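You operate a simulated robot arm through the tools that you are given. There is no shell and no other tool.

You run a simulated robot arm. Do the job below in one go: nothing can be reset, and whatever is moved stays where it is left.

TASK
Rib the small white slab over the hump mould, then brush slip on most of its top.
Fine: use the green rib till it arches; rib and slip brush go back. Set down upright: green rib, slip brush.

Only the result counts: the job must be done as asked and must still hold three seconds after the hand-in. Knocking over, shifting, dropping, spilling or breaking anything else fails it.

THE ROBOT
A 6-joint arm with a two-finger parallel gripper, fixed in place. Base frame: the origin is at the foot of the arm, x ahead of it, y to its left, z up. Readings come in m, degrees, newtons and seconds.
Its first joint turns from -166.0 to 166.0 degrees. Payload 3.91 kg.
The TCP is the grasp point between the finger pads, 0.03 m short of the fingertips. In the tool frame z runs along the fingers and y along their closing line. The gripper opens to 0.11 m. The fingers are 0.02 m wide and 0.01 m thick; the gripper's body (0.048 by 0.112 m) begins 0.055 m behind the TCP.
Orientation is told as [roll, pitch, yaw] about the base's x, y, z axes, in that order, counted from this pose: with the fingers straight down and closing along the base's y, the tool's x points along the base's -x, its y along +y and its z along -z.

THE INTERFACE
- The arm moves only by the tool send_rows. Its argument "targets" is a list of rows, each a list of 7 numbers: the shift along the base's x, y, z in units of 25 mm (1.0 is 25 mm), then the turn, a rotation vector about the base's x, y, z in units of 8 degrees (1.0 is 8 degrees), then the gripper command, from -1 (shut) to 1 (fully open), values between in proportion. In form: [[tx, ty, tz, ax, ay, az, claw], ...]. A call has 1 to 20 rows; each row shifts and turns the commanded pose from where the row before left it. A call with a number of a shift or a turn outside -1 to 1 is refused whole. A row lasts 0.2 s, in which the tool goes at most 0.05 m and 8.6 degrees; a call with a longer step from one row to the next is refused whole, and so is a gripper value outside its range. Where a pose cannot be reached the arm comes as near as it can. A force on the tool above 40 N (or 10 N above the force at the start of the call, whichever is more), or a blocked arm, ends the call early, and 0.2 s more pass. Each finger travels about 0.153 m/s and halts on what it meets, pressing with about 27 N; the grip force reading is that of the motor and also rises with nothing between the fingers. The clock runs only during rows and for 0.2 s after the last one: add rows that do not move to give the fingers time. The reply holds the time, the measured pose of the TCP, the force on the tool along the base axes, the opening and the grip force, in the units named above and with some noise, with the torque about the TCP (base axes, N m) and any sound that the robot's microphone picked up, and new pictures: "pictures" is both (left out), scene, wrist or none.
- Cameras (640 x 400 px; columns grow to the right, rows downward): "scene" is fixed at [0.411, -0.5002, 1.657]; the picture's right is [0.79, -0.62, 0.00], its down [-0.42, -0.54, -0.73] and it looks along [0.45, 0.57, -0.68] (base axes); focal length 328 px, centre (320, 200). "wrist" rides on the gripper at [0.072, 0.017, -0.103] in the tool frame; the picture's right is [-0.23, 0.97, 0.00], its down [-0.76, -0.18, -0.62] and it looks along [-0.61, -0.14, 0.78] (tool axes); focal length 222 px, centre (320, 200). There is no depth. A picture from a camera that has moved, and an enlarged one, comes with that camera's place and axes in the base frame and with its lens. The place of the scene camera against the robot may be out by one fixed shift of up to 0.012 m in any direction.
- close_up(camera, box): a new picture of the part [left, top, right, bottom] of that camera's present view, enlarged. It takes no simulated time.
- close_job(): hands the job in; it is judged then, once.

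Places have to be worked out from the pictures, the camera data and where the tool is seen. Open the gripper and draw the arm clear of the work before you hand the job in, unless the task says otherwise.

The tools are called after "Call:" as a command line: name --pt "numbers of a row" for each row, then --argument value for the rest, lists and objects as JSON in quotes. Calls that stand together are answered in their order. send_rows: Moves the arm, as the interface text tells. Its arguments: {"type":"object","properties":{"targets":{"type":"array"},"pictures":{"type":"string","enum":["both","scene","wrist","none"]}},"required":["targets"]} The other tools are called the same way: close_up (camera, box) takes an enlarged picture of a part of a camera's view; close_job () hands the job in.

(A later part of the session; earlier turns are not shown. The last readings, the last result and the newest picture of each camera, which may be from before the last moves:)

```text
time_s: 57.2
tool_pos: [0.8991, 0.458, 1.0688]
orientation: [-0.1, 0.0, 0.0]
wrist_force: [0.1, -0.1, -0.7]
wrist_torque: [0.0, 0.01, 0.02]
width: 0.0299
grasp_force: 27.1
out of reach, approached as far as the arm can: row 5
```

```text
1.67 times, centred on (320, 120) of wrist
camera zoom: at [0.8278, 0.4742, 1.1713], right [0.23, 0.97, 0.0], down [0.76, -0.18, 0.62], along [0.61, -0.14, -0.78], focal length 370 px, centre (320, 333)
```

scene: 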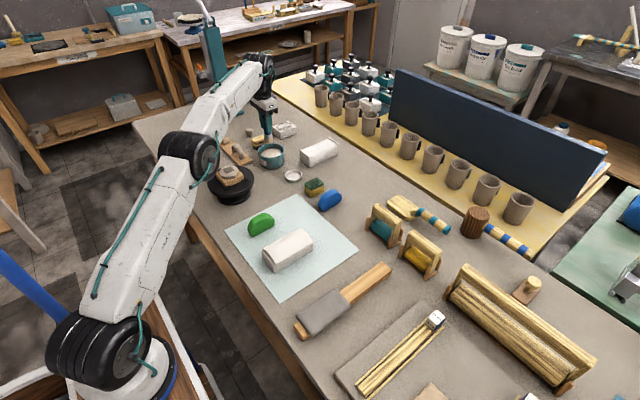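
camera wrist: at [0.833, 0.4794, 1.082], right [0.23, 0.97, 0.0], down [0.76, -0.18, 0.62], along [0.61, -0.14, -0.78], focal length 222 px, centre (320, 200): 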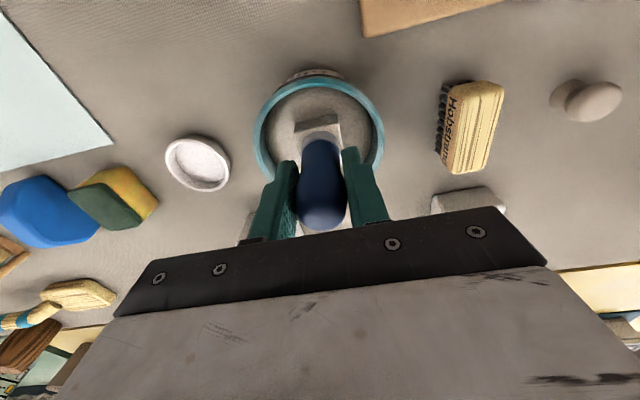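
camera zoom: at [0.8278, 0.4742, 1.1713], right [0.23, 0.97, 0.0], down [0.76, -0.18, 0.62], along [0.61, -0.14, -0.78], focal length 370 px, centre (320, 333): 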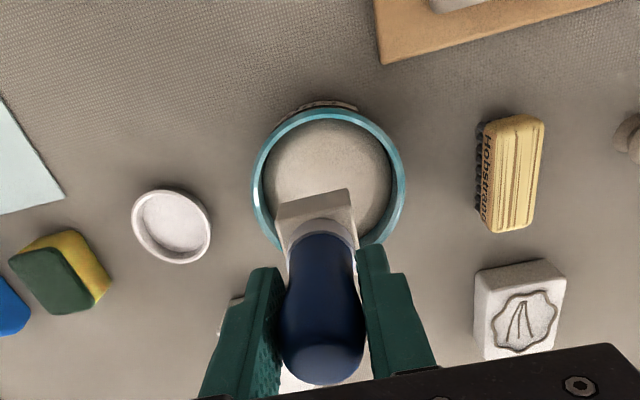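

The brush carries slip. Reading: (0.899, 0.458, 1.069). I'll carry it over the near end of the slab, staying high.

Call:
send_rows --pt "-0.542 -0.949 0 0 0 0 -0.9" --pt "-0.542 -0.949 0 0 0 0 -0.9" --pt "-0.542 -0.949 0 0 0 0 -0.9" --pt "-0.542 -0.949 0 0 0 0 -0.9" --pt "-0.542 -0.949 0 0 0 0 -0.9" --pt "-0.542 -0.949 0 0 0 0 -0.9" --pt "-0.542 -0.949 0 0 0 0 -0.9" --pt "-0.542 -0.949 0 0 0 0 -0.9" --pt "-0.542 -0.949 0 0 0 0 -0.9" --pt "-0.542 -0.949 0 0 0 0 -0.9" --pt "-0.542 -0.949 0 0 0 0 -0.9" --pt "-0.542 -0.949 0 0 0 0 -0.9" --pt "-0.542 -0.949 0 0 0 0 -0.9" --pt "-0.542 -0.949 0 0 0 0 -0.9" --pt "-0.542 -0.949 0 0 0 0 -0.9" --pt "-0.542 -0.949 0 0 0 0 -0.9" --pt "-0.542 -0.949 0 0 0 0 -0.9" --pt "-0.542 -0.949 0 0 0 0 -0.9" --pt "0 0 0 0 0 0 -0.9" --pictures "both"

Call:
close_up --camera "scene" --box '[240, 180, 340, 280]'

Call:
close_up --camera "wrist" --box '[200, 0, 440, 200]'

```text
time_s: 61.2
tool_pos: [0.6529, 0.0307, 1.0673]
orientation: [0.0, 0.0, 0.2]
wrist_force: [0.9, 0.6, 0.1]
wrist_torque: [-0.01, 0.0, 0.01]
width: 0.0298
grasp_force: 27.1
camera wrist: at [0.5816, 0.0478, 1.1694], right [0.23, 0.97, 0.0], down [0.76, -0.18, 0.62], along [0.61, -0.14, -0.78], focal length 222 px, centre (320, 200)
```

scene: 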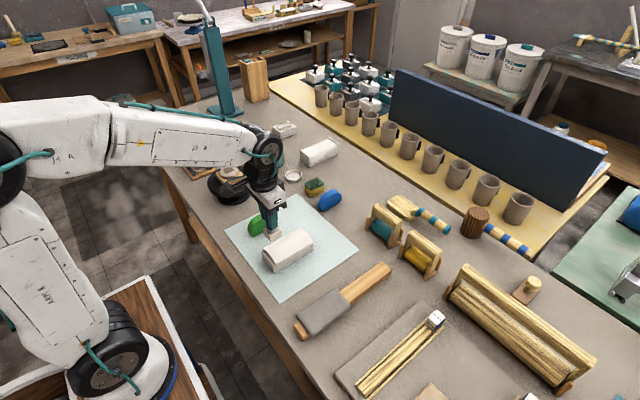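
wrist: 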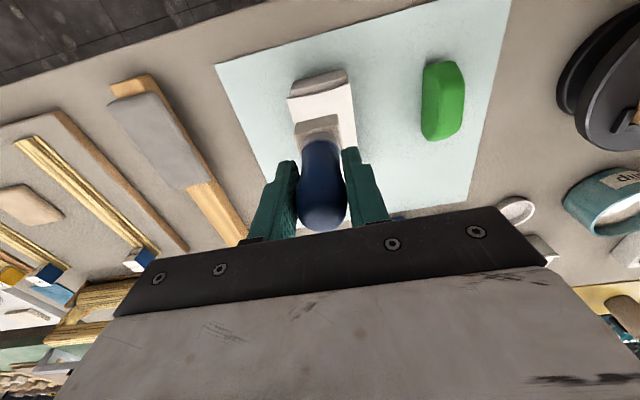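

```text
4.00 times, centred on (290, 230) of scene
camera zoom: at [0.411, -0.5002, 1.657], right [0.79, -0.62, 0.0], down [-0.42, -0.54, -0.73], along [0.45, 0.57, -0.68], focal length 1312 px, centre (440, 80)
```

zoom: 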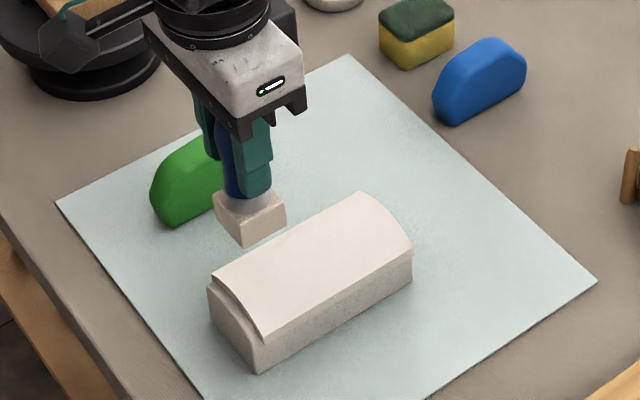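

```text
2.00 times, centred on (320, 100) of wrist
camera zoom: at [0.5816, 0.0478, 1.1694], right [0.23, 0.97, 0.0], down [0.76, -0.18, 0.62], along [0.61, -0.14, -0.78], focal length 444 px, centre (320, 400)
```

zoom: 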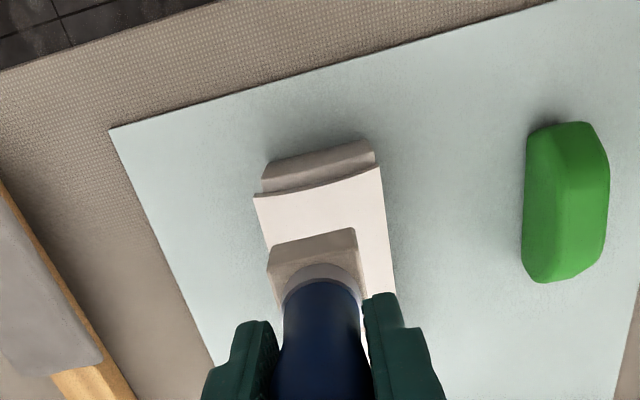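

The slab is now centred near (0.700, 0.033). I'll lower the brush to it near this end until light contact (expected TCP z≈1.00).

Call:
send_rows --pt "0.1 0.1 -0.9 0 0 0 -0.9" --pt "0 0 -0.8 0 0 0 -0.9" --pt "0 0 -0.5 0 0 0 -0.9" --pt "0 0 0 0 0 0 -0.9" --pictures "none"

Call:
send_rows --pt "0 0 -0.12 0 0 0 -0.9" --pt "0 0 0 0 0 0 -0.9" --pictures "none"

Call:
send_rows --pt "0 0 -0.12 0 0 0 -0.9" --pt "0 0 0 0 0 0 -0.9" --pictures "none"

Call:
close_up --camera "scene" --box '[250, 200, 330, 280]'

```text
time_s: 62.2
tool_pos: [0.6574, 0.0321, 1.012]
orientation: [0.0, 0.0, 0.1]
wrist_force: [0.4, 1.0, -1.1]
wrist_torque: [-0.01, -0.02, 0.0]
width: 0.03
grasp_force: 26.6
```

```text
time_s: 62.8
tool_pos: [0.6567, 0.0338, 1.011]
orientation: [0.0, 0.1, 0.0]
wrist_force: [0.1, 0.3, -0.7]
wrist_torque: [0.0, -0.01, 0.0]
width: 0.0299
grasp_force: 27.3
```

```text
time_s: 63.4
tool_pos: [0.6557, 0.0333, 1.0073]
orientation: [0.0, 0.0, 0.0]
wrist_force: [0.3, -0.7, -0.1]
wrist_torque: [-0.02, -0.04, 0.01]
width: 0.0296
grasp_force: 26.9
```

```text
5.00 times, centred on (290, 240) of scene
camera zoom: at [0.411, -0.5002, 1.657], right [0.79, -0.62, 0.0], down [-0.42, -0.54, -0.73], along [0.45, 0.57, -0.68], focal length 1640 px, centre (470, 0)
```

zoom: 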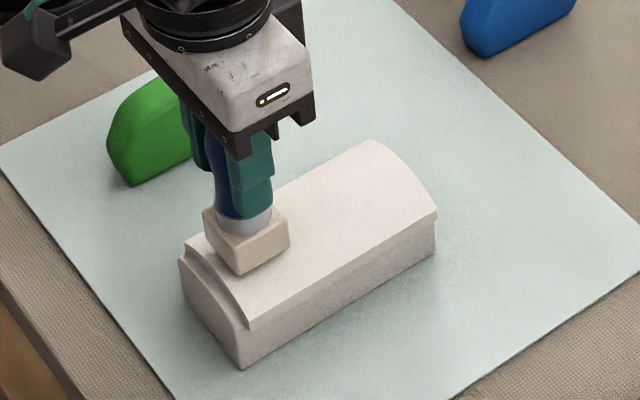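

No contact yet; a few more small steps.

Call:
send_rows --pt "0 0 -0.1 0 0 0 -0.9" --pt "0 0 0 0 0 0 -0.9" --pictures "none"

Call:
send_rows --pt "0 0 -0.08 0 0 0 -0.9" --pt "0 0 0 0 0 0 -0.9" --pictures "none"

Call:
send_rows --pt "0 0 -0.06 0 0 0 -0.9" --pt "0 0 0 0 0 0 -0.9" --pictures "none"

Call:
close_up --camera "scene" --box '[250, 200, 330, 280]'

```text
time_s: 64.0
tool_pos: [0.6564, 0.0346, 1.0045]
orientation: [0.0, -0.1, -0.1]
wrist_force: [-1.2, -0.6, -1.2]
wrist_torque: [0.0, 0.01, 0.0]
width: 0.0298
grasp_force: 27.2
```

```text
time_s: 64.6
tool_pos: [0.6556, 0.0331, 1.0035]
orientation: [0.0, -0.3, 0.2]
wrist_force: [-2.7, 0.2, 18.2]
wrist_torque: [0.11, 0.06, 0.01]
width: 0.0298
grasp_force: 27.0
```

```text
time_s: 65.2
tool_pos: [0.6556, 0.0336, 1.0013]
orientation: [0.0, 0.0, 0.0]
wrist_force: [2.3, 0.2, 24.2]
wrist_torque: [0.0, -0.23, 0.01]
width: 0.0298
grasp_force: 27.5
```

```text
5.00 times, centred on (290, 240) of scene
camera zoom: at [0.411, -0.5002, 1.657], right [0.79, -0.62, 0.0], down [-0.42, -0.54, -0.73], along [0.45, 0.57, -0.68], focal length 1640 px, centre (470, 0)
```

zoom: 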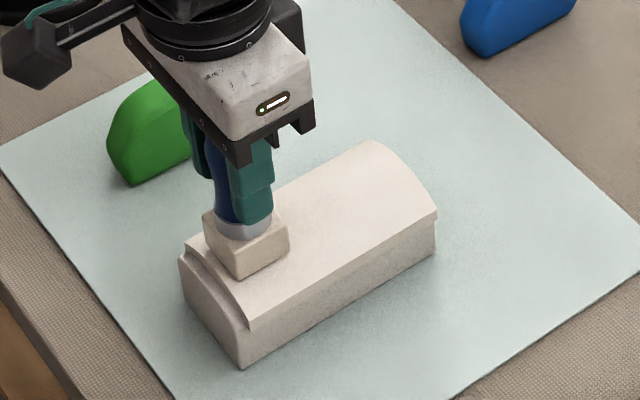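

Contact found at z≈1.004, but 24 N is more than I want. I'll ease up 2.5 mm, then make a slow stroke along +x.

Call:
send_rows --pt "0 0 0.1 0 0 0 -0.9" --pt "0 0 0 0 0 0 -0.9" --pictures "none"

Call:
send_rows --pt "0.2 0 0 0 0 0 -0.9" --pt "0.2 0 0 0 0 0 -0.9" --pt "0 0 0 0 0 0 -0.9" --pictures "none"

Call:
close_up --camera "scene" --box '[250, 200, 330, 280]'

```text
time_s: 65.8
tool_pos: [0.6556, 0.033, 1.0028]
orientation: [0.0, 0.2, 0.1]
wrist_force: [1.0, 0.1, -0.5]
wrist_torque: [0.0, 0.06, 0.0]
width: 0.0297
grasp_force: 27.0
```

```text
time_s: 66.6
tool_pos: [0.6652, 0.0333, 1.0042]
orientation: [0.0, -0.1, 0.1]
wrist_force: [0.4, 0.1, -0.9]
wrist_torque: [-0.01, -0.03, 0.01]
width: 0.0296
grasp_force: 27.2
```

```text
5.00 times, centred on (290, 240) of scene
camera zoom: at [0.411, -0.5002, 1.657], right [0.79, -0.62, 0.0], down [-0.42, -0.54, -0.73], along [0.45, 0.57, -0.68], focal length 1640 px, centre (470, 0)
```

zoom: 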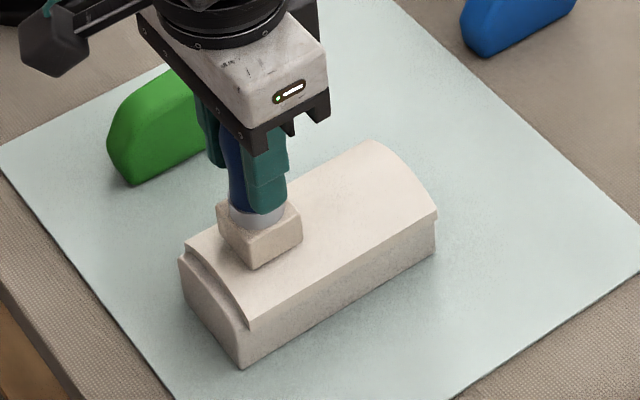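

Force fell to zero (the brush may have slid slightly in the grip). I'll lower 1 mm at a time for light contact.

Call:
send_rows --pt "0 0 -0.03 0 0 0 -0.9" --pt "0 0 0 0 0 0 -0.9" --pictures "none"

Call:
send_rows --pt "0 0 -0.03 0 0 0 -0.9" --pt "0 0 0 0 0 0 -0.9" --pictures "none"

```text
time_s: 67.2
tool_pos: [0.6663, 0.0328, 1.0025]
orientation: [0.0, 0.0, 0.0]
wrist_force: [-0.4, -0.5, -0.7]
wrist_torque: [0.01, 0.0, -0.04]
width: 0.0297
grasp_force: 27.2
```

```text
time_s: 67.8
tool_pos: [0.6661, 0.0329, 1.0018]
orientation: [0.0, 0.0, 0.0]
wrist_force: [-1.4, -0.1, 4.9]
wrist_torque: [-0.01, 0.05, -0.03]
width: 0.0298
grasp_force: 27.2
```

Light contact of about 5 N. Now a slow stroke along +x.

Call:
send_rows --pt "0.2 0 0 0 0 0 -0.9" --pt "0.2 0 0 0 0 0 -0.9" --pt "0.2 0 0 0 0 0 -0.9" --pt "0.2 0 0 0 0 0 -0.9" --pt "0 0 0 0 0 0 -0.9" --pictures "wrist"

Call:
close_up --camera "scene" --box '[250, 200, 330, 280]'

Call:
close_up --camera "wrist" --box '[200, 0, 440, 200]'

```text
time_s: 69.0
tool_pos: [0.6863, 0.0335, 1.0023]
orientation: [0.0, -0.1, 0.0]
wrist_force: [0.3, -0.4, -0.6]
wrist_torque: [0.01, 0.02, -0.01]
width: 0.0296
grasp_force: 26.9
camera wrist: at [0.6142, 0.0492, 1.1044], right [0.23, 0.97, 0.0], down [0.76, -0.18, 0.62], along [0.61, -0.14, -0.78], focal length 222 px, centre (320, 200)
```

wrist: 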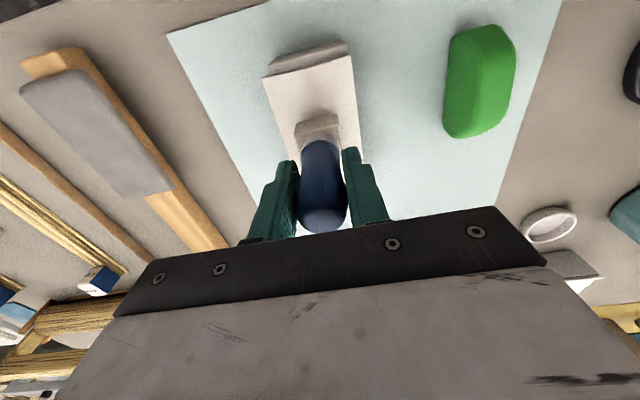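

```text
5.00 times, centred on (290, 240) of scene
camera zoom: at [0.411, -0.5002, 1.657], right [0.79, -0.62, 0.0], down [-0.42, -0.54, -0.73], along [0.45, 0.57, -0.68], focal length 1640 px, centre (470, 0)
```

zoom: 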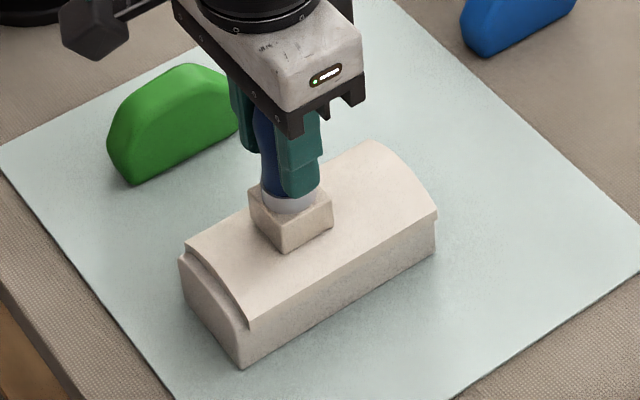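

```text
2.00 times, centred on (320, 100) of wrist
camera zoom: at [0.6142, 0.0492, 1.1044], right [0.23, 0.97, 0.0], down [0.76, -0.18, 0.62], along [0.61, -0.14, -0.78], focal length 444 px, centre (320, 400)
```

zoom: 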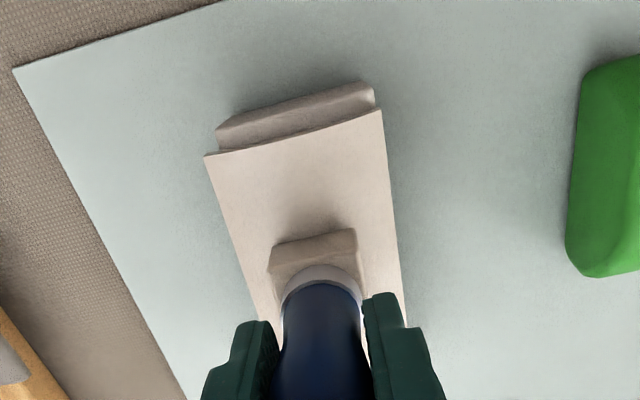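

The slab seems to be turning slightly beige, but contact is faint. I'll add 1 mm and continue the stroke to the far end.

Call:
send_rows --pt "0 0 -0.04 0 0 0 -0.9" --pt "0 0 0 0 0 0 -0.9" --pictures "none"

Call:
send_rows --pt "0.2 0 0 0 0 0 -0.9" --pt "0.2 0 0 0 0 0 -0.9" --pt "0.2 0 0 0 0 0 -0.9" --pt "0.2 0 0 0 0 0 -0.9" --pt "0 0 0 0 0 0 -0.9" --pictures "none"

Call:
close_up --camera "scene" --box '[250, 200, 330, 280]'

Call:
close_up --camera "wrist" --box '[200, 0, 440, 200]'

```text
time_s: 69.6
tool_pos: [0.6851, 0.0321, 1.0014]
orientation: [0.0, -0.1, 0.0]
wrist_force: [0.1, -0.4, 13.0]
wrist_torque: [-0.05, -0.09, 0.0]
width: 0.0293
grasp_force: 27.2
```

```text
time_s: 70.8
tool_pos: [0.7069, 0.0346, 1.0011]
orientation: [0.0, 0.0, 0.1]
wrist_force: [-6.0, 0.3, 17.7]
wrist_torque: [0.03, 0.17, 0.0]
width: 0.0297
grasp_force: 26.9
```

```text
5.00 times, centred on (290, 240) of scene
camera zoom: at [0.411, -0.5002, 1.657], right [0.79, -0.62, 0.0], down [-0.42, -0.54, -0.73], along [0.45, 0.57, -0.68], focal length 1640 px, centre (470, 0)
```

zoom: 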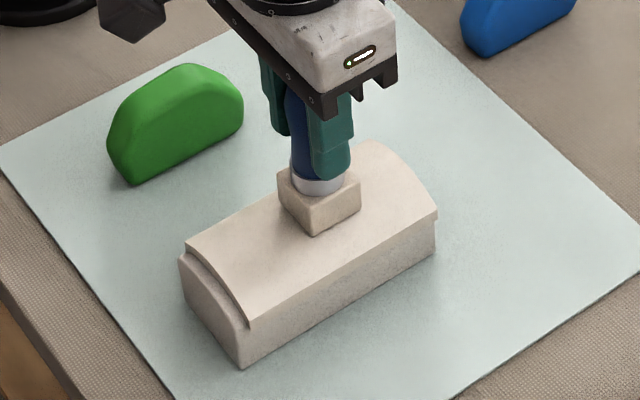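

```text
2.00 times, centred on (320, 100) of wrist
camera zoom: at [0.6347, 0.0499, 1.1037], right [0.23, 0.97, 0.0], down [0.76, -0.18, 0.62], along [0.61, -0.14, -0.78], focal length 444 px, centre (320, 400)
```

zoom: 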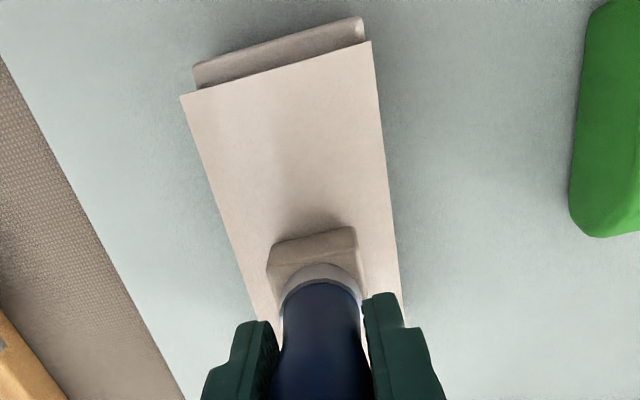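

The slab is getting progressively more beige, so the slip is going on, and the mould hasn't moved. I'll continue the stroke to the far end with slightly less pressure.

Call:
send_rows --pt "0.2 0 0.01 0 0 0 -0.9" --pt "0.2 0 0 0 0 0 -0.9" --pt "0.2 0 0 0 0 0 -0.9" --pt "0.2 0 0 0 0 0 -0.9" --pt "0.2 0 0 0 0 0 -0.9" --pt "0.2 0 0 0 0 0 -0.9" --pt "0.2 0 0 0 0 0 -0.9" --pt "0 0 0 0 0 0 -0.9" --pictures "none"

Call:
close_up --camera "scene" --box '[250, 200, 330, 280]'

Call:
close_up --camera "wrist" --box '[200, 0, 440, 200]'

```text
time_s: 72.6
tool_pos: [0.7403, 0.0332, 1.0017]
orientation: [0.0, -0.1, 0.0]
wrist_force: [-4.0, 0.3, 13.0]
wrist_torque: [0.02, 0.1, 0.01]
width: 0.0295
grasp_force: 27.2
```

```text
5.00 times, centred on (290, 240) of scene
camera zoom: at [0.411, -0.5002, 1.657], right [0.79, -0.62, 0.0], down [-0.42, -0.54, -0.73], along [0.45, 0.57, -0.68], focal length 1640 px, centre (470, 0)
```

zoom: 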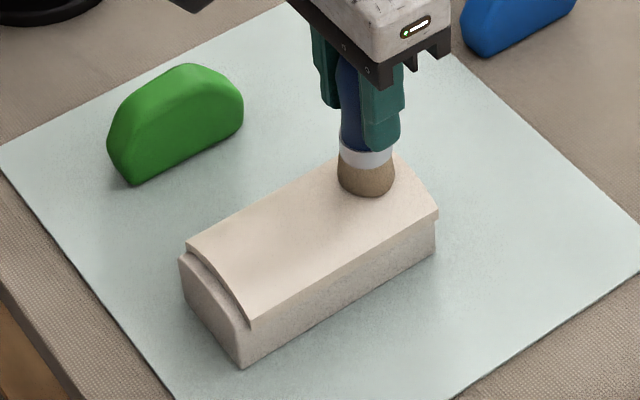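

```text
2.00 times, centred on (320, 100) of wrist
camera zoom: at [0.6687, 0.0499, 1.1035], right [0.23, 0.97, 0.0], down [0.76, -0.18, 0.62], along [0.61, -0.14, -0.78], focal length 444 px, centre (320, 400)
```

zoom: 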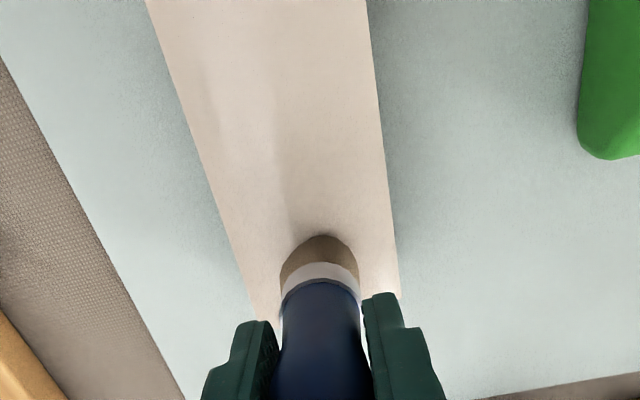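

The brush has run out of slip (lump gone). I'll lift and examine how the slab's top is covered.

Call:
send_rows --pt "0 0 0.5 0 0 0 -0.9" --pt "0 0 1 0 0 0 -0.9" --pt "0 0 1 0 0 0 -0.9" --pt "0.4 0.9 0.5 0 0 0 -0.9" --pt "0.4 0.9 0 0 0 0 -0.9" --pt "0.4 0.9 0 0 0 0 -0.9" --pt "0 0 0 0 0 0 -0.9" --pictures "both"

Call:
close_up --camera "scene" --box '[255, 215, 325, 280]'

Call:
close_up --camera "wrist" --box '[140, 0, 340, 160]'

```text
time_s: 74.2
tool_pos: [0.7706, 0.1025, 1.0745]
orientation: [0.1, 0.0, 0.0]
wrist_force: [0.0, 0.6, -1.0]
wrist_torque: [0.0, 0.0, 0.0]
width: 0.0298
grasp_force: 26.9
camera wrist: at [0.6996, 0.1186, 1.1776], right [0.23, 0.97, 0.0], down [0.76, -0.18, 0.62], along [0.61, -0.14, -0.78], focal length 222 px, centre (320, 200)
```

scene: 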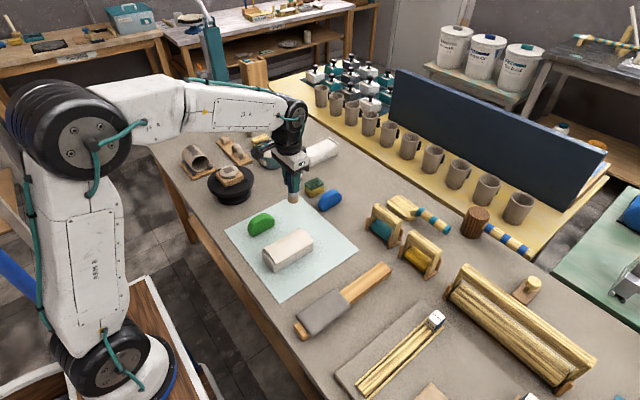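
wrist: 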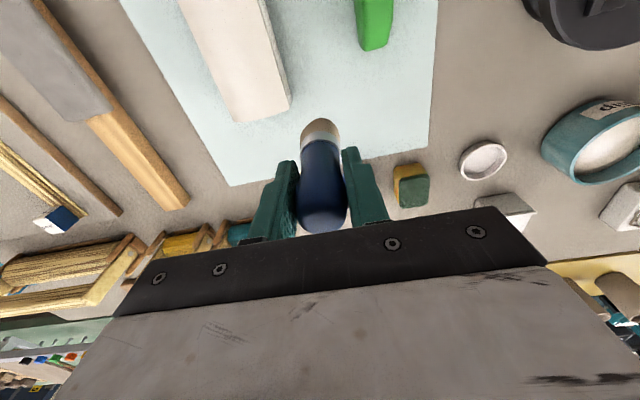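

```text
6.15 times, centred on (290, 248) of scene
camera zoom: at [0.411, -0.5002, 1.657], right [0.79, -0.62, 0.0], down [-0.42, -0.54, -0.73], along [0.45, 0.57, -0.68], focal length 2018 px, centre (505, -92)
```

zoom: 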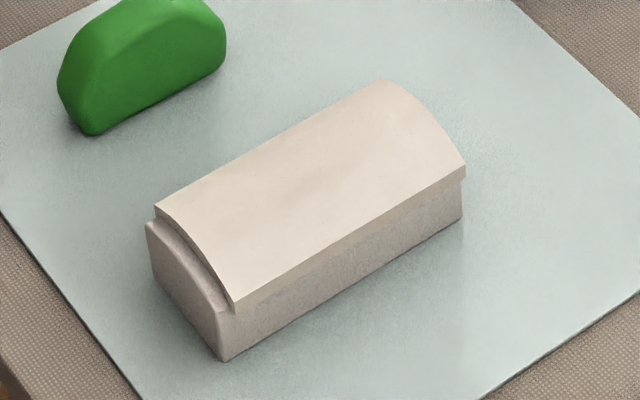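

```text
2.50 times, centred on (240, 80) of wrist
camera zoom: at [0.6996, 0.1186, 1.1776], right [0.23, 0.97, 0.0], down [0.76, -0.18, 0.62], along [0.61, -0.14, -0.78], focal length 555 px, centre (520, 500)
```

zoom: 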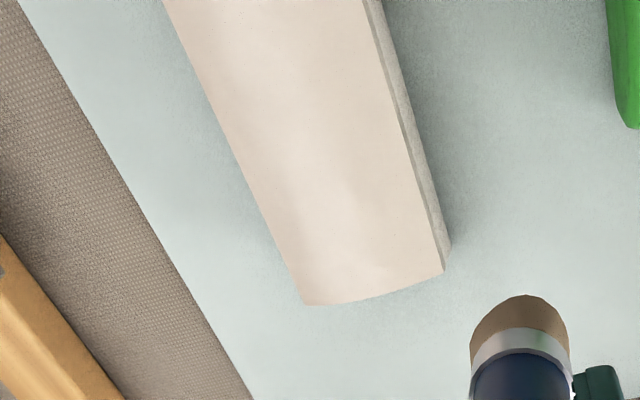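

The slab's tint changes as a whole with coverage, and it is only light beige so far. I'll return to the pot for a second load.

Call:
send_rows --pt "0.345 0.945 -0.078 0 0 0 -0.9" --pt "0.345 0.945 -0.078 0 0 0 -0.9" --pt "0.345 0.945 -0.078 0 0 0 -0.9" --pt "0.345 0.945 -0.078 0 0 0 -0.9" --pt "0.345 0.945 -0.078 0 0 0 -0.9" --pt "0.345 0.945 -0.078 0 0 0 -0.9" --pt "0.345 0.945 -0.078 0 0 0 -0.9" --pt "0.345 0.945 -0.078 0 0 0 -0.9" --pt "0.345 0.945 -0.078 0 0 0 -0.9" --pt "0.345 0.945 -0.078 0 0 0 -0.9" --pt "0.345 0.945 -0.078 0 0 0 -0.9" --pt "0.345 0.945 -0.078 0 0 0 -0.9" --pt "0.345 0.945 -0.078 0 0 0 -0.9" --pt "0.345 0.945 -0.078 0 0 0 -0.9" --pt "0.345 0.945 -0.078 0 0 0 -0.9" --pt "0 0 0 0 0 0 -0.9" --pictures "wrist"

Call:
close_up --camera "wrist" --box '[200, 40, 440, 220]'

Call:
close_up --camera "scene" --box '[230, 90, 330, 180]'

```text
time_s: 77.6
tool_pos: [0.8986, 0.4524, 1.0483]
orientation: [0.1, 0.1, -0.1]
wrist_force: [0.8, -0.6, -0.9]
wrist_torque: [-0.05, -0.01, -0.02]
width: 0.0298
grasp_force: 27.5
camera wrist: at [0.8274, 0.4705, 1.1506], right [0.23, 0.97, 0.0], down [0.76, -0.18, 0.62], along [0.61, -0.14, -0.78], focal length 222 px, centre (320, 200)
```

wrist: 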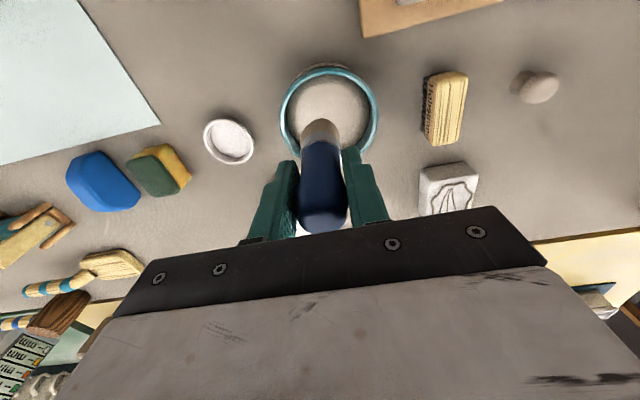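

```text
2.22 times, centred on (320, 130) of wrist
camera zoom: at [0.8274, 0.4705, 1.1506], right [0.23, 0.97, 0.0], down [0.76, -0.18, 0.62], along [0.61, -0.14, -0.78], focal length 494 px, centre (320, 356)
```

zoom: 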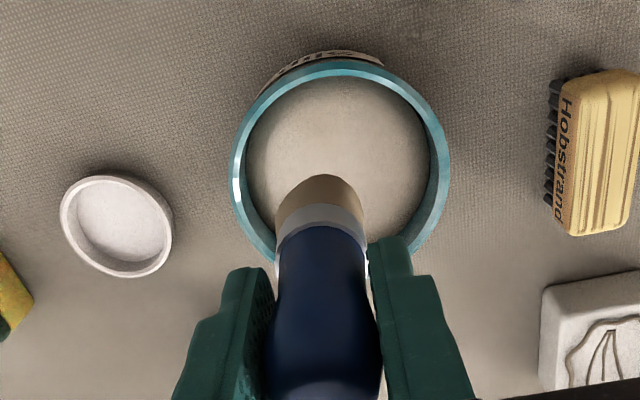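

```text
4.44 times, centred on (280, 135) of scene
camera zoom: at [0.411, -0.5002, 1.657], right [0.79, -0.62, 0.0], down [-0.42, -0.54, -0.73], along [0.45, 0.57, -0.68], focal length 1458 px, centre (498, 489)
```

zoom: 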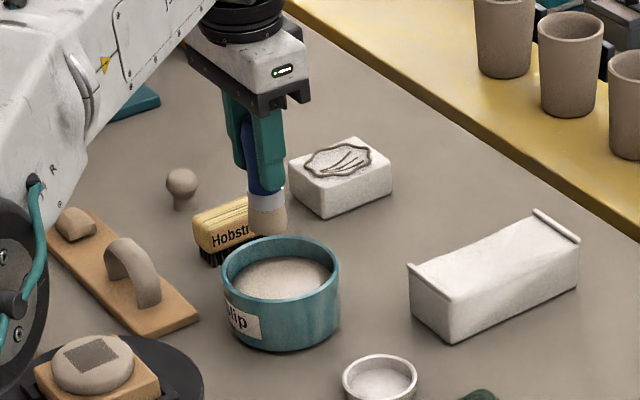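

Pot is centred at about (0.904, 0.463). I'll shift onto it, dip as before, and lift.

Call:
send_rows --pt "0.2 0.34 0 0 0 0 -0.9" --pt "0 0 -0.8 0 0 0 -0.9" --pt "0 0 -0.8 0 0 0 -0.9" --pt "0 0 -0.8 0 0 0 -0.9" --pt "0 0 -0.6 0 0 0 -0.9" --pt "0 0 0 0 0 0 -0.9" --pt "0 0 0 0 0 0 -0.9" --pictures "none"

Call:
close_up --camera "scene" --box '[230, 100, 330, 190]'

```text
time_s: 79.2
tool_pos: [0.9052, 0.4643, 0.9718]
orientation: [0.0, 0.1, 0.1]
wrist_force: [0.4, 0.3, -1.3]
wrist_torque: [0.06, 0.03, 0.0]
width: 0.0296
grasp_force: 27.1
```

```text
4.44 times, centred on (280, 145) of scene
camera zoom: at [0.411, -0.5002, 1.657], right [0.79, -0.62, 0.0], down [-0.42, -0.54, -0.73], along [0.45, 0.57, -0.68], focal length 1458 px, centre (498, 444)
```

zoom: 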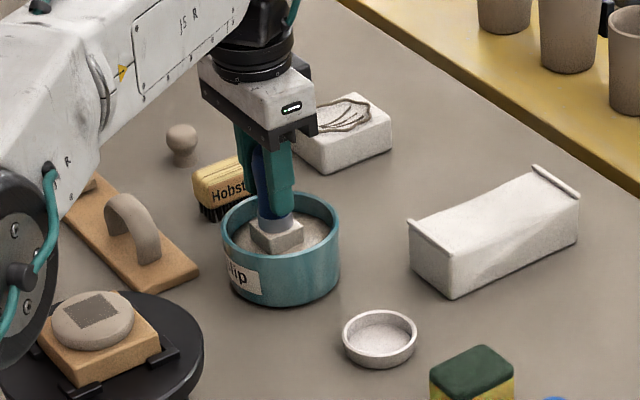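

Loaded again. I'll lift out and carry it back, this time tilting the brush about 17° so it meets the curved +y side of the slab squarely.

Call:
send_rows --pt "0 0 0.5 0 0 0 -0.9" --pt "0 0 0.8 0 0 0 -0.9" --pt "0 0 0.9 0 0 0 -0.9" --pt "0 0 0.9 0 0 0 -0.9" --pt "-0.6215 -0.966 0 -0.137 0 0 -0.9" --pt "-0.6215 -0.966 0 -0.137 0 0 -0.9" --pt "-0.6215 -0.966 0 -0.137 0 0 -0.9" --pt "-0.6215 -0.966 0 -0.137 0 0 -0.9" --pt "-0.6215 -0.966 0 -0.137 0 0 -0.9" --pt "-0.6215 -0.966 0 -0.137 0 0 -0.9" --pt "-0.6215 -0.966 0 -0.137 0 0 -0.9" --pt "-0.6215 -0.966 0 -0.137 0 0 -0.9" --pt "-0.6215 -0.966 0 -0.137 0 0 -0.9" --pt "-0.6215 -0.966 0 -0.137 0 0 -0.9" --pt "-0.6215 -0.966 0 -0.137 0 0 -0.9" --pt "-0.6215 -0.966 0 -0.137 0 0 -0.9" --pt "-0.6215 -0.966 0 -0.137 0 0 -0.9" --pt "-0.6215 -0.966 0 -0.137 0 0 -0.9" --pt "-0.6215 -0.966 0 -0.137 0 0 -0.9" --pt "-0.6215 -0.966 0 -0.137 0 0 -0.9" --pictures "both"

Call:
close_up --camera "scene" --box '[240, 180, 340, 280]'

Call:
close_up --camera "wrist" --box '[200, 0, 440, 200]'

```text
time_s: 83.4
tool_pos: [0.9046, 0.3331, 1.1049]
orientation: [-17.6, -0.1, 0.0]
wrist_force: [1.2, -0.3, -0.8]
wrist_torque: [0.0, -0.01, -0.03]
width: 0.0296
grasp_force: 27.0
out of reach, approached as far as the arm can: row 5, 6, 7, 8, 9, 10, 11, 12, 13, 14, 15, 16, 17, 18, 19
camera wrist: at [0.833, 0.3798, 1.1975], right [0.23, 0.93, -0.29], down [0.76, 0.02, 0.65], along [0.61, -0.37, -0.7], focal length 222 px, centre (320, 200)
```

scene: 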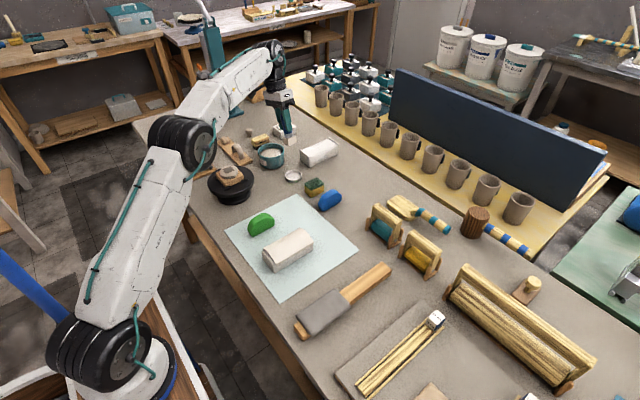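
wrist: 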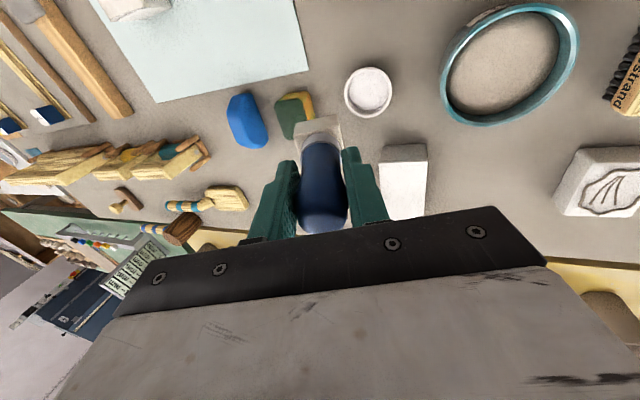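

```text
4.00 times, centred on (290, 230) of scene
camera zoom: at [0.411, -0.5002, 1.657], right [0.79, -0.62, 0.0], down [-0.42, -0.54, -0.73], along [0.45, 0.57, -0.68], focal length 1312 px, centre (440, 80)
```

zoom: 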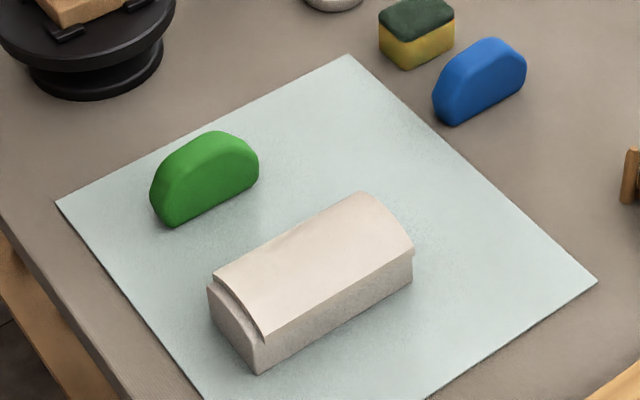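

```text
2.00 times, centred on (320, 100) of wrist
camera zoom: at [0.833, 0.3798, 1.1975], right [0.23, 0.93, -0.29], down [0.76, 0.02, 0.65], along [0.61, -0.37, -0.7], focal length 444 px, centre (320, 400)
```

zoom: 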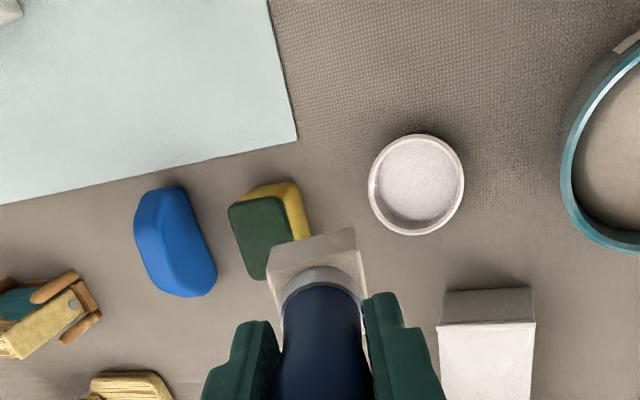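

The tilt made parts of that path unreachable, so the arm is at (0.905, 0.333, 1.105), with everything clear. I'll send idle rows to see where the commanded pose stands.

Call:
send_rows --pt "0 0 0 0 0 0 -0.9" --pt "0 0 0 0 0 0 -0.9" --pictures "none"

```text
time_s: 84.0
tool_pos: [0.904, 0.3329, 1.1045]
orientation: [-17.6, 0.0, -0.1]
wrist_force: [0.4, -0.4, -1.4]
wrist_torque: [0.02, -0.03, 0.03]
width: 0.0297
grasp_force: 27.2
```

The command follows the measured pose. I'll move on to the slab's near end from here.

Call:
send_rows --pt "-0.905 -0.937 0 0 0 0 -0.9" --pt "-0.905 -0.937 0 0 0 0 -0.9" --pt "-0.905 -0.937 0 0 0 0 -0.9" --pt "-0.905 -0.937 0 0 0 0 -0.9" --pt "-0.905 -0.937 0 0 0 0 -0.9" --pt "-0.905 -0.937 0 0 0 0 -0.9" --pt "-0.905 -0.937 0 0 0 0 -0.9" --pt "-0.905 -0.937 0 0 0 0 -0.9" --pt "-0.905 -0.937 0 0 0 0 -0.9" --pt "-0.905 -0.937 -0.7 0 0 0 -0.9" --pt "-0.905 -0.937 -0.7 0 0 0 -0.9" --pt "0 0 -0.78 0 0 0 -0.9" --pt "0 0 0 0 0 0 -0.9" --pictures "wrist"

Call:
close_up --camera "scene" --box '[240, 180, 340, 280]'

Call:
close_up --camera "wrist" --box '[200, 0, 440, 200]'

```text
time_s: 86.8
tool_pos: [0.6546, 0.075, 1.0518]
orientation: [-17.6, 0.0, 0.0]
wrist_force: [0.7, 0.0, 0.5]
wrist_torque: [0.0, 0.02, 0.01]
width: 0.0295
grasp_force: 27.1
camera wrist: at [0.5837, 0.1221, 1.1434], right [0.23, 0.93, -0.29], down [0.76, 0.02, 0.65], along [0.61, -0.37, -0.7], focal length 222 px, centre (320, 200)
```

wrist: 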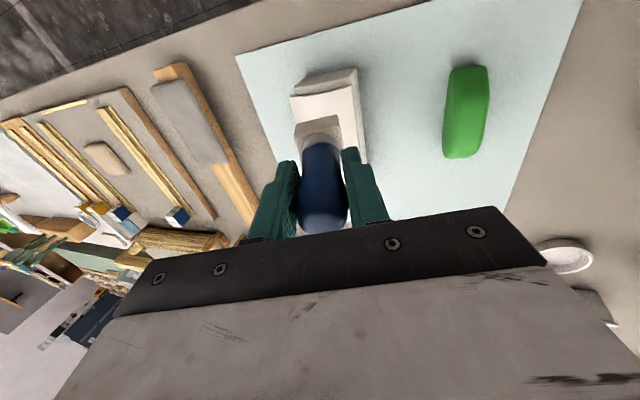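

```text
4.00 times, centred on (290, 230) of scene
camera zoom: at [0.411, -0.5002, 1.657], right [0.79, -0.62, 0.0], down [-0.42, -0.54, -0.73], along [0.45, 0.57, -0.68], focal length 1312 px, centre (440, 80)
```

zoom: 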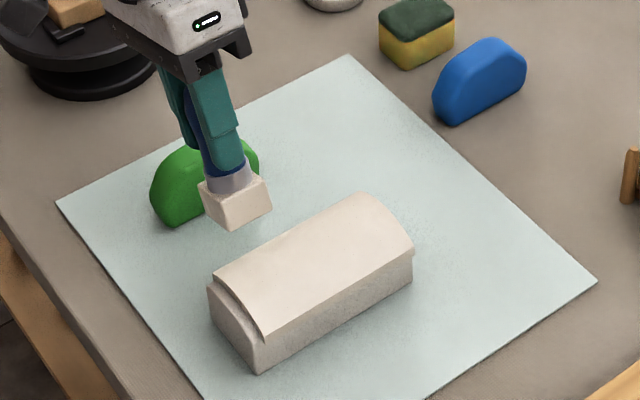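

```text
2.00 times, centred on (320, 100) of wrist
camera zoom: at [0.5837, 0.1221, 1.1434], right [0.23, 0.93, -0.29], down [0.76, 0.02, 0.65], along [0.61, -0.37, -0.7], focal length 444 px, centre (320, 400)
```

zoom: 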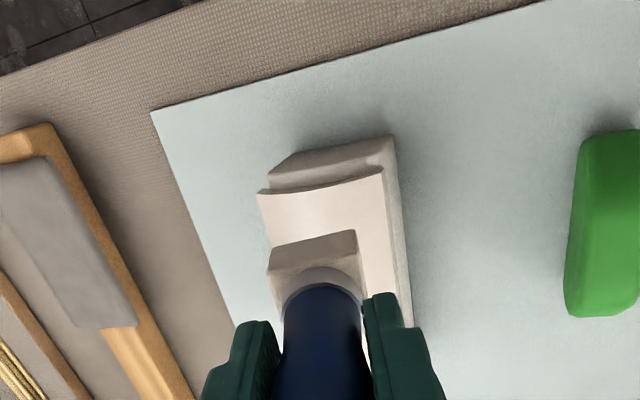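

Brush tip is over the +y flank near y≈0.05. I'll lower toward contact (expected TCP z≈0.995) in small steps.

Call:
send_rows --pt "0 0 -0.8 0 0 0 -0.9" --pt "0 0 -0.8 0 0 0 -0.9" --pt "0 0 -0.28 0 0 0 -0.9" --pt "0 0 0 0 0 0 -0.9" --pictures "none"

Call:
send_rows --pt "0 0 -0.08 0 0 0 -0.9" --pt "0 0 0 0 0 0 -0.9" --pictures "none"

Call:
send_rows --pt "0 0 -0.06 0 0 0 -0.9" --pt "0 0 0 0 0 0 -0.9" --pictures "none"

Call:
close_up --camera "scene" --box '[250, 200, 330, 280]'

```text
time_s: 87.8
tool_pos: [0.6555, 0.0747, 1.0043]
orientation: [-17.6, 0.0, 0.1]
wrist_force: [0.0, 0.2, -0.2]
wrist_torque: [0.0, -0.02, -0.01]
width: 0.0295
grasp_force: 26.9
```

```text
time_s: 88.4
tool_pos: [0.6558, 0.0756, 1.0027]
orientation: [-17.6, 0.0, 0.0]
wrist_force: [0.5, 0.4, -0.9]
wrist_torque: [0.0, 0.0, 0.01]
width: 0.03
grasp_force: 27.2
```

```text
time_s: 89.0
tool_pos: [0.6564, 0.0741, 1.0006]
orientation: [-17.6, 0.0, 0.1]
wrist_force: [-0.3, 0.5, -1.4]
wrist_torque: [0.04, -0.05, -0.01]
width: 0.0297
grasp_force: 27.1
```

```text
5.00 times, centred on (290, 240) of scene
camera zoom: at [0.411, -0.5002, 1.657], right [0.79, -0.62, 0.0], down [-0.42, -0.54, -0.73], along [0.45, 0.57, -0.68], focal length 1640 px, centre (470, 0)
```

zoom: 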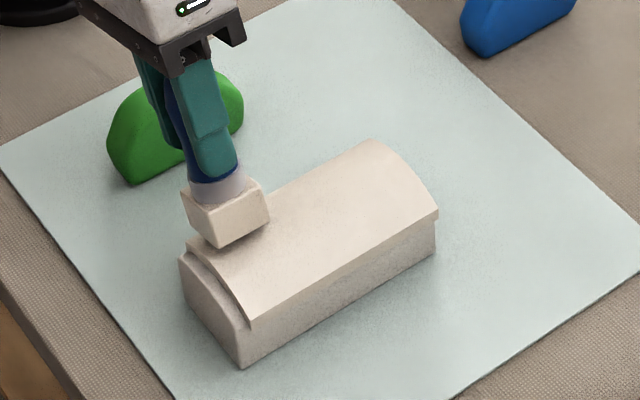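

Continuing down to contact in 1–1.5 mm steps.

Call:
send_rows --pt "0 0 -0.06 0 0 0 -0.9" --pt "0 0 0 0 0 0 -0.9" --pictures "none"

Call:
send_rows --pt "0 0 -0.05 0 0 0 -0.9" --pt "0 0 0 0 0 0 -0.9" --pictures "none"

Call:
send_rows --pt "0 0 -0.04 0 0 0 -0.9" --pt "0 0 0 0 0 0 -0.9" --pictures "none"

```text
time_s: 89.6
tool_pos: [0.6553, 0.0739, 0.9983]
orientation: [-17.5, 0.0, 0.0]
wrist_force: [0.6, 0.0, -1.0]
wrist_torque: [-0.02, 0.01, 0.0]
width: 0.0296
grasp_force: 26.8
```

```text
time_s: 90.2
tool_pos: [0.6553, 0.0738, 0.9966]
orientation: [-17.6, -0.1, 0.1]
wrist_force: [0.0, 0.2, -0.3]
wrist_torque: [0.01, 0.01, 0.02]
width: 0.0297
grasp_force: 26.9
```

```text
time_s: 90.8
tool_pos: [0.6551, 0.0749, 0.9971]
orientation: [-17.6, 0.0, 0.1]
wrist_force: [0.1, -0.1, 0.3]
wrist_torque: [-0.03, -0.04, 0.02]
width: 0.0295
grasp_force: 27.0
```

Call:
send_rows --pt "0 0 -0.04 0 0 0 -0.9" --pt "0 0 0 0 0 0 -0.9" --pictures "none"

Call:
send_rows --pt "0 0 -0.03 0 0 0 -0.9" --pt "0 0 0 0 0 0 -0.9" --pictures "none"

Call:
close_up --camera "scene" --box '[250, 200, 330, 280]'

```text
time_s: 91.4
tool_pos: [0.6556, 0.0737, 0.9981]
orientation: [-17.7, -0.2, 0.2]
wrist_force: [-0.1, 2.7, 14.4]
wrist_torque: [-0.18, -0.27, 0.02]
width: 0.0299
grasp_force: 27.4
```

```text
time_s: 92.0
tool_pos: [0.6547, 0.0758, 0.9955]
orientation: [-17.6, -0.1, 0.1]
wrist_force: [0.6, 6.7, 21.8]
wrist_torque: [-0.09, -0.45, 0.13]
width: 0.0298
grasp_force: 26.7
```

```text
5.00 times, centred on (290, 240) of scene
camera zoom: at [0.411, -0.5002, 1.657], right [0.79, -0.62, 0.0], down [-0.42, -0.54, -0.73], along [0.45, 0.57, -0.68], focal length 1640 px, centre (470, 0)
```

zoom: 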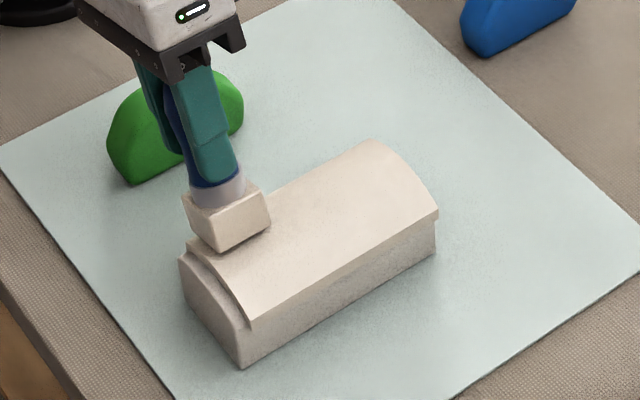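

Contact made, about 22 N on the flank. I'll ease off 0.75 mm and start the stroke along +x, checking the force partway.

Call:
send_rows --pt "0 0 0.03 0 0 0 -0.9" --pt "0.2 0 0 0 0 0 -0.9" --pt "0.2 0 0 0 0 0 -0.9" --pt "0.2 0 0 0 0 0 -0.9" --pt "0 0 0 0 0 0 -0.9" --pictures "none"

Call:
close_up --camera "scene" --box '[250, 200, 330, 280]'

```text
time_s: 93.2
tool_pos: [0.6705, 0.0749, 0.9948]
orientation: [-17.6, 0.1, 0.1]
wrist_force: [-0.9, 0.9, 0.8]
wrist_torque: [0.01, 0.0, -0.04]
width: 0.0296
grasp_force: 27.0
```

```text
5.00 times, centred on (290, 240) of scene
camera zoom: at [0.411, -0.5002, 1.657], right [0.79, -0.62, 0.0], down [-0.42, -0.54, -0.73], along [0.45, 0.57, -0.68], focal length 1640 px, centre (470, 0)
```

zoom: 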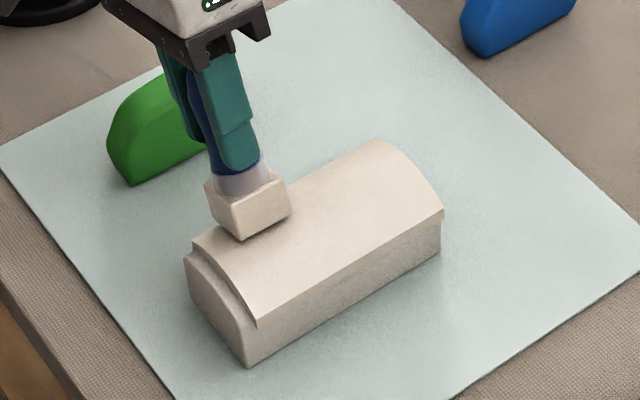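

That first heavy bit nudged the mould about 4 mm in +x, so I'll use much lighter pressure: small lowering, aiming for only a few newtons before stroking on.

Call:
send_rows --pt "0 0 -0.02 0 0 0 -0.9" --pt "0 0 0 0 0 0 -0.9" --pictures "none"

Call:
send_rows --pt "0.15 0 0 0 0 0 -0.9" --pt "0.15 0 0 0 0 0 -0.9" --pt "0 0 0 0 0 0 -0.9" --pictures "none"

Call:
close_up --camera "scene" --box '[250, 200, 330, 280]'

```text
time_s: 93.8
tool_pos: [0.6706, 0.0758, 0.9938]
orientation: [-17.6, -0.1, -0.1]
wrist_force: [-0.3, -0.3, 0.8]
wrist_torque: [-0.06, 0.01, -0.02]
width: 0.0295
grasp_force: 27.3
```

```text
time_s: 94.6
tool_pos: [0.6776, 0.0741, 0.9952]
orientation: [-17.6, 0.0, 0.1]
wrist_force: [-1.3, 1.7, 3.4]
wrist_torque: [0.0, 0.03, -0.05]
width: 0.0296
grasp_force: 26.6
```

```text
5.00 times, centred on (290, 240) of scene
camera zoom: at [0.411, -0.5002, 1.657], right [0.79, -0.62, 0.0], down [-0.42, -0.54, -0.73], along [0.45, 0.57, -0.68], focal length 1640 px, centre (470, 0)
```

zoom: 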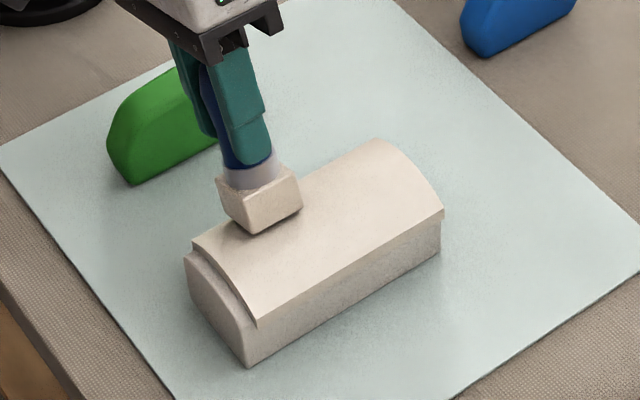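

Sliding contact at about 3–4 N with the mould staying put. I'll continue the stroke at this pressure.

Call:
send_rows --pt "0.15 0 0 0 0 0 -0.9" --pt "0.15 0 0 0 0 0 -0.9" --pt "0.15 0 0 0 0 0 -0.9" --pt "0.15 0 0 0 0 0 -0.9" --pt "0.15 0 0 0 0 0 -0.9" --pt "0.15 0 0 0 0 0 -0.9" --pt "0 0 0 0 0 0 -0.9" --pictures "none"

Call:
close_up --camera "scene" --box '[250, 200, 330, 280]'

```text
time_s: 96.2
tool_pos: [0.701, 0.0743, 0.9952]
orientation: [-17.6, -0.1, 0.0]
wrist_force: [-0.5, 0.6, 1.7]
wrist_torque: [0.0, 0.02, 0.01]
width: 0.0295
grasp_force: 26.9
```

```text
5.00 times, centred on (290, 240) of scene
camera zoom: at [0.411, -0.5002, 1.657], right [0.79, -0.62, 0.0], down [-0.42, -0.54, -0.73], along [0.45, 0.57, -0.68], focal length 1640 px, centre (470, 0)
```

zoom: 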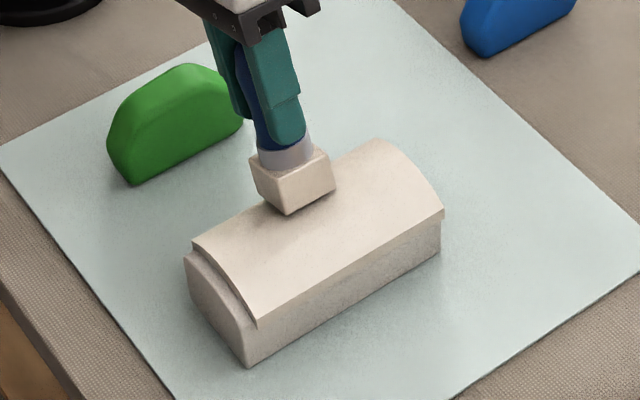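

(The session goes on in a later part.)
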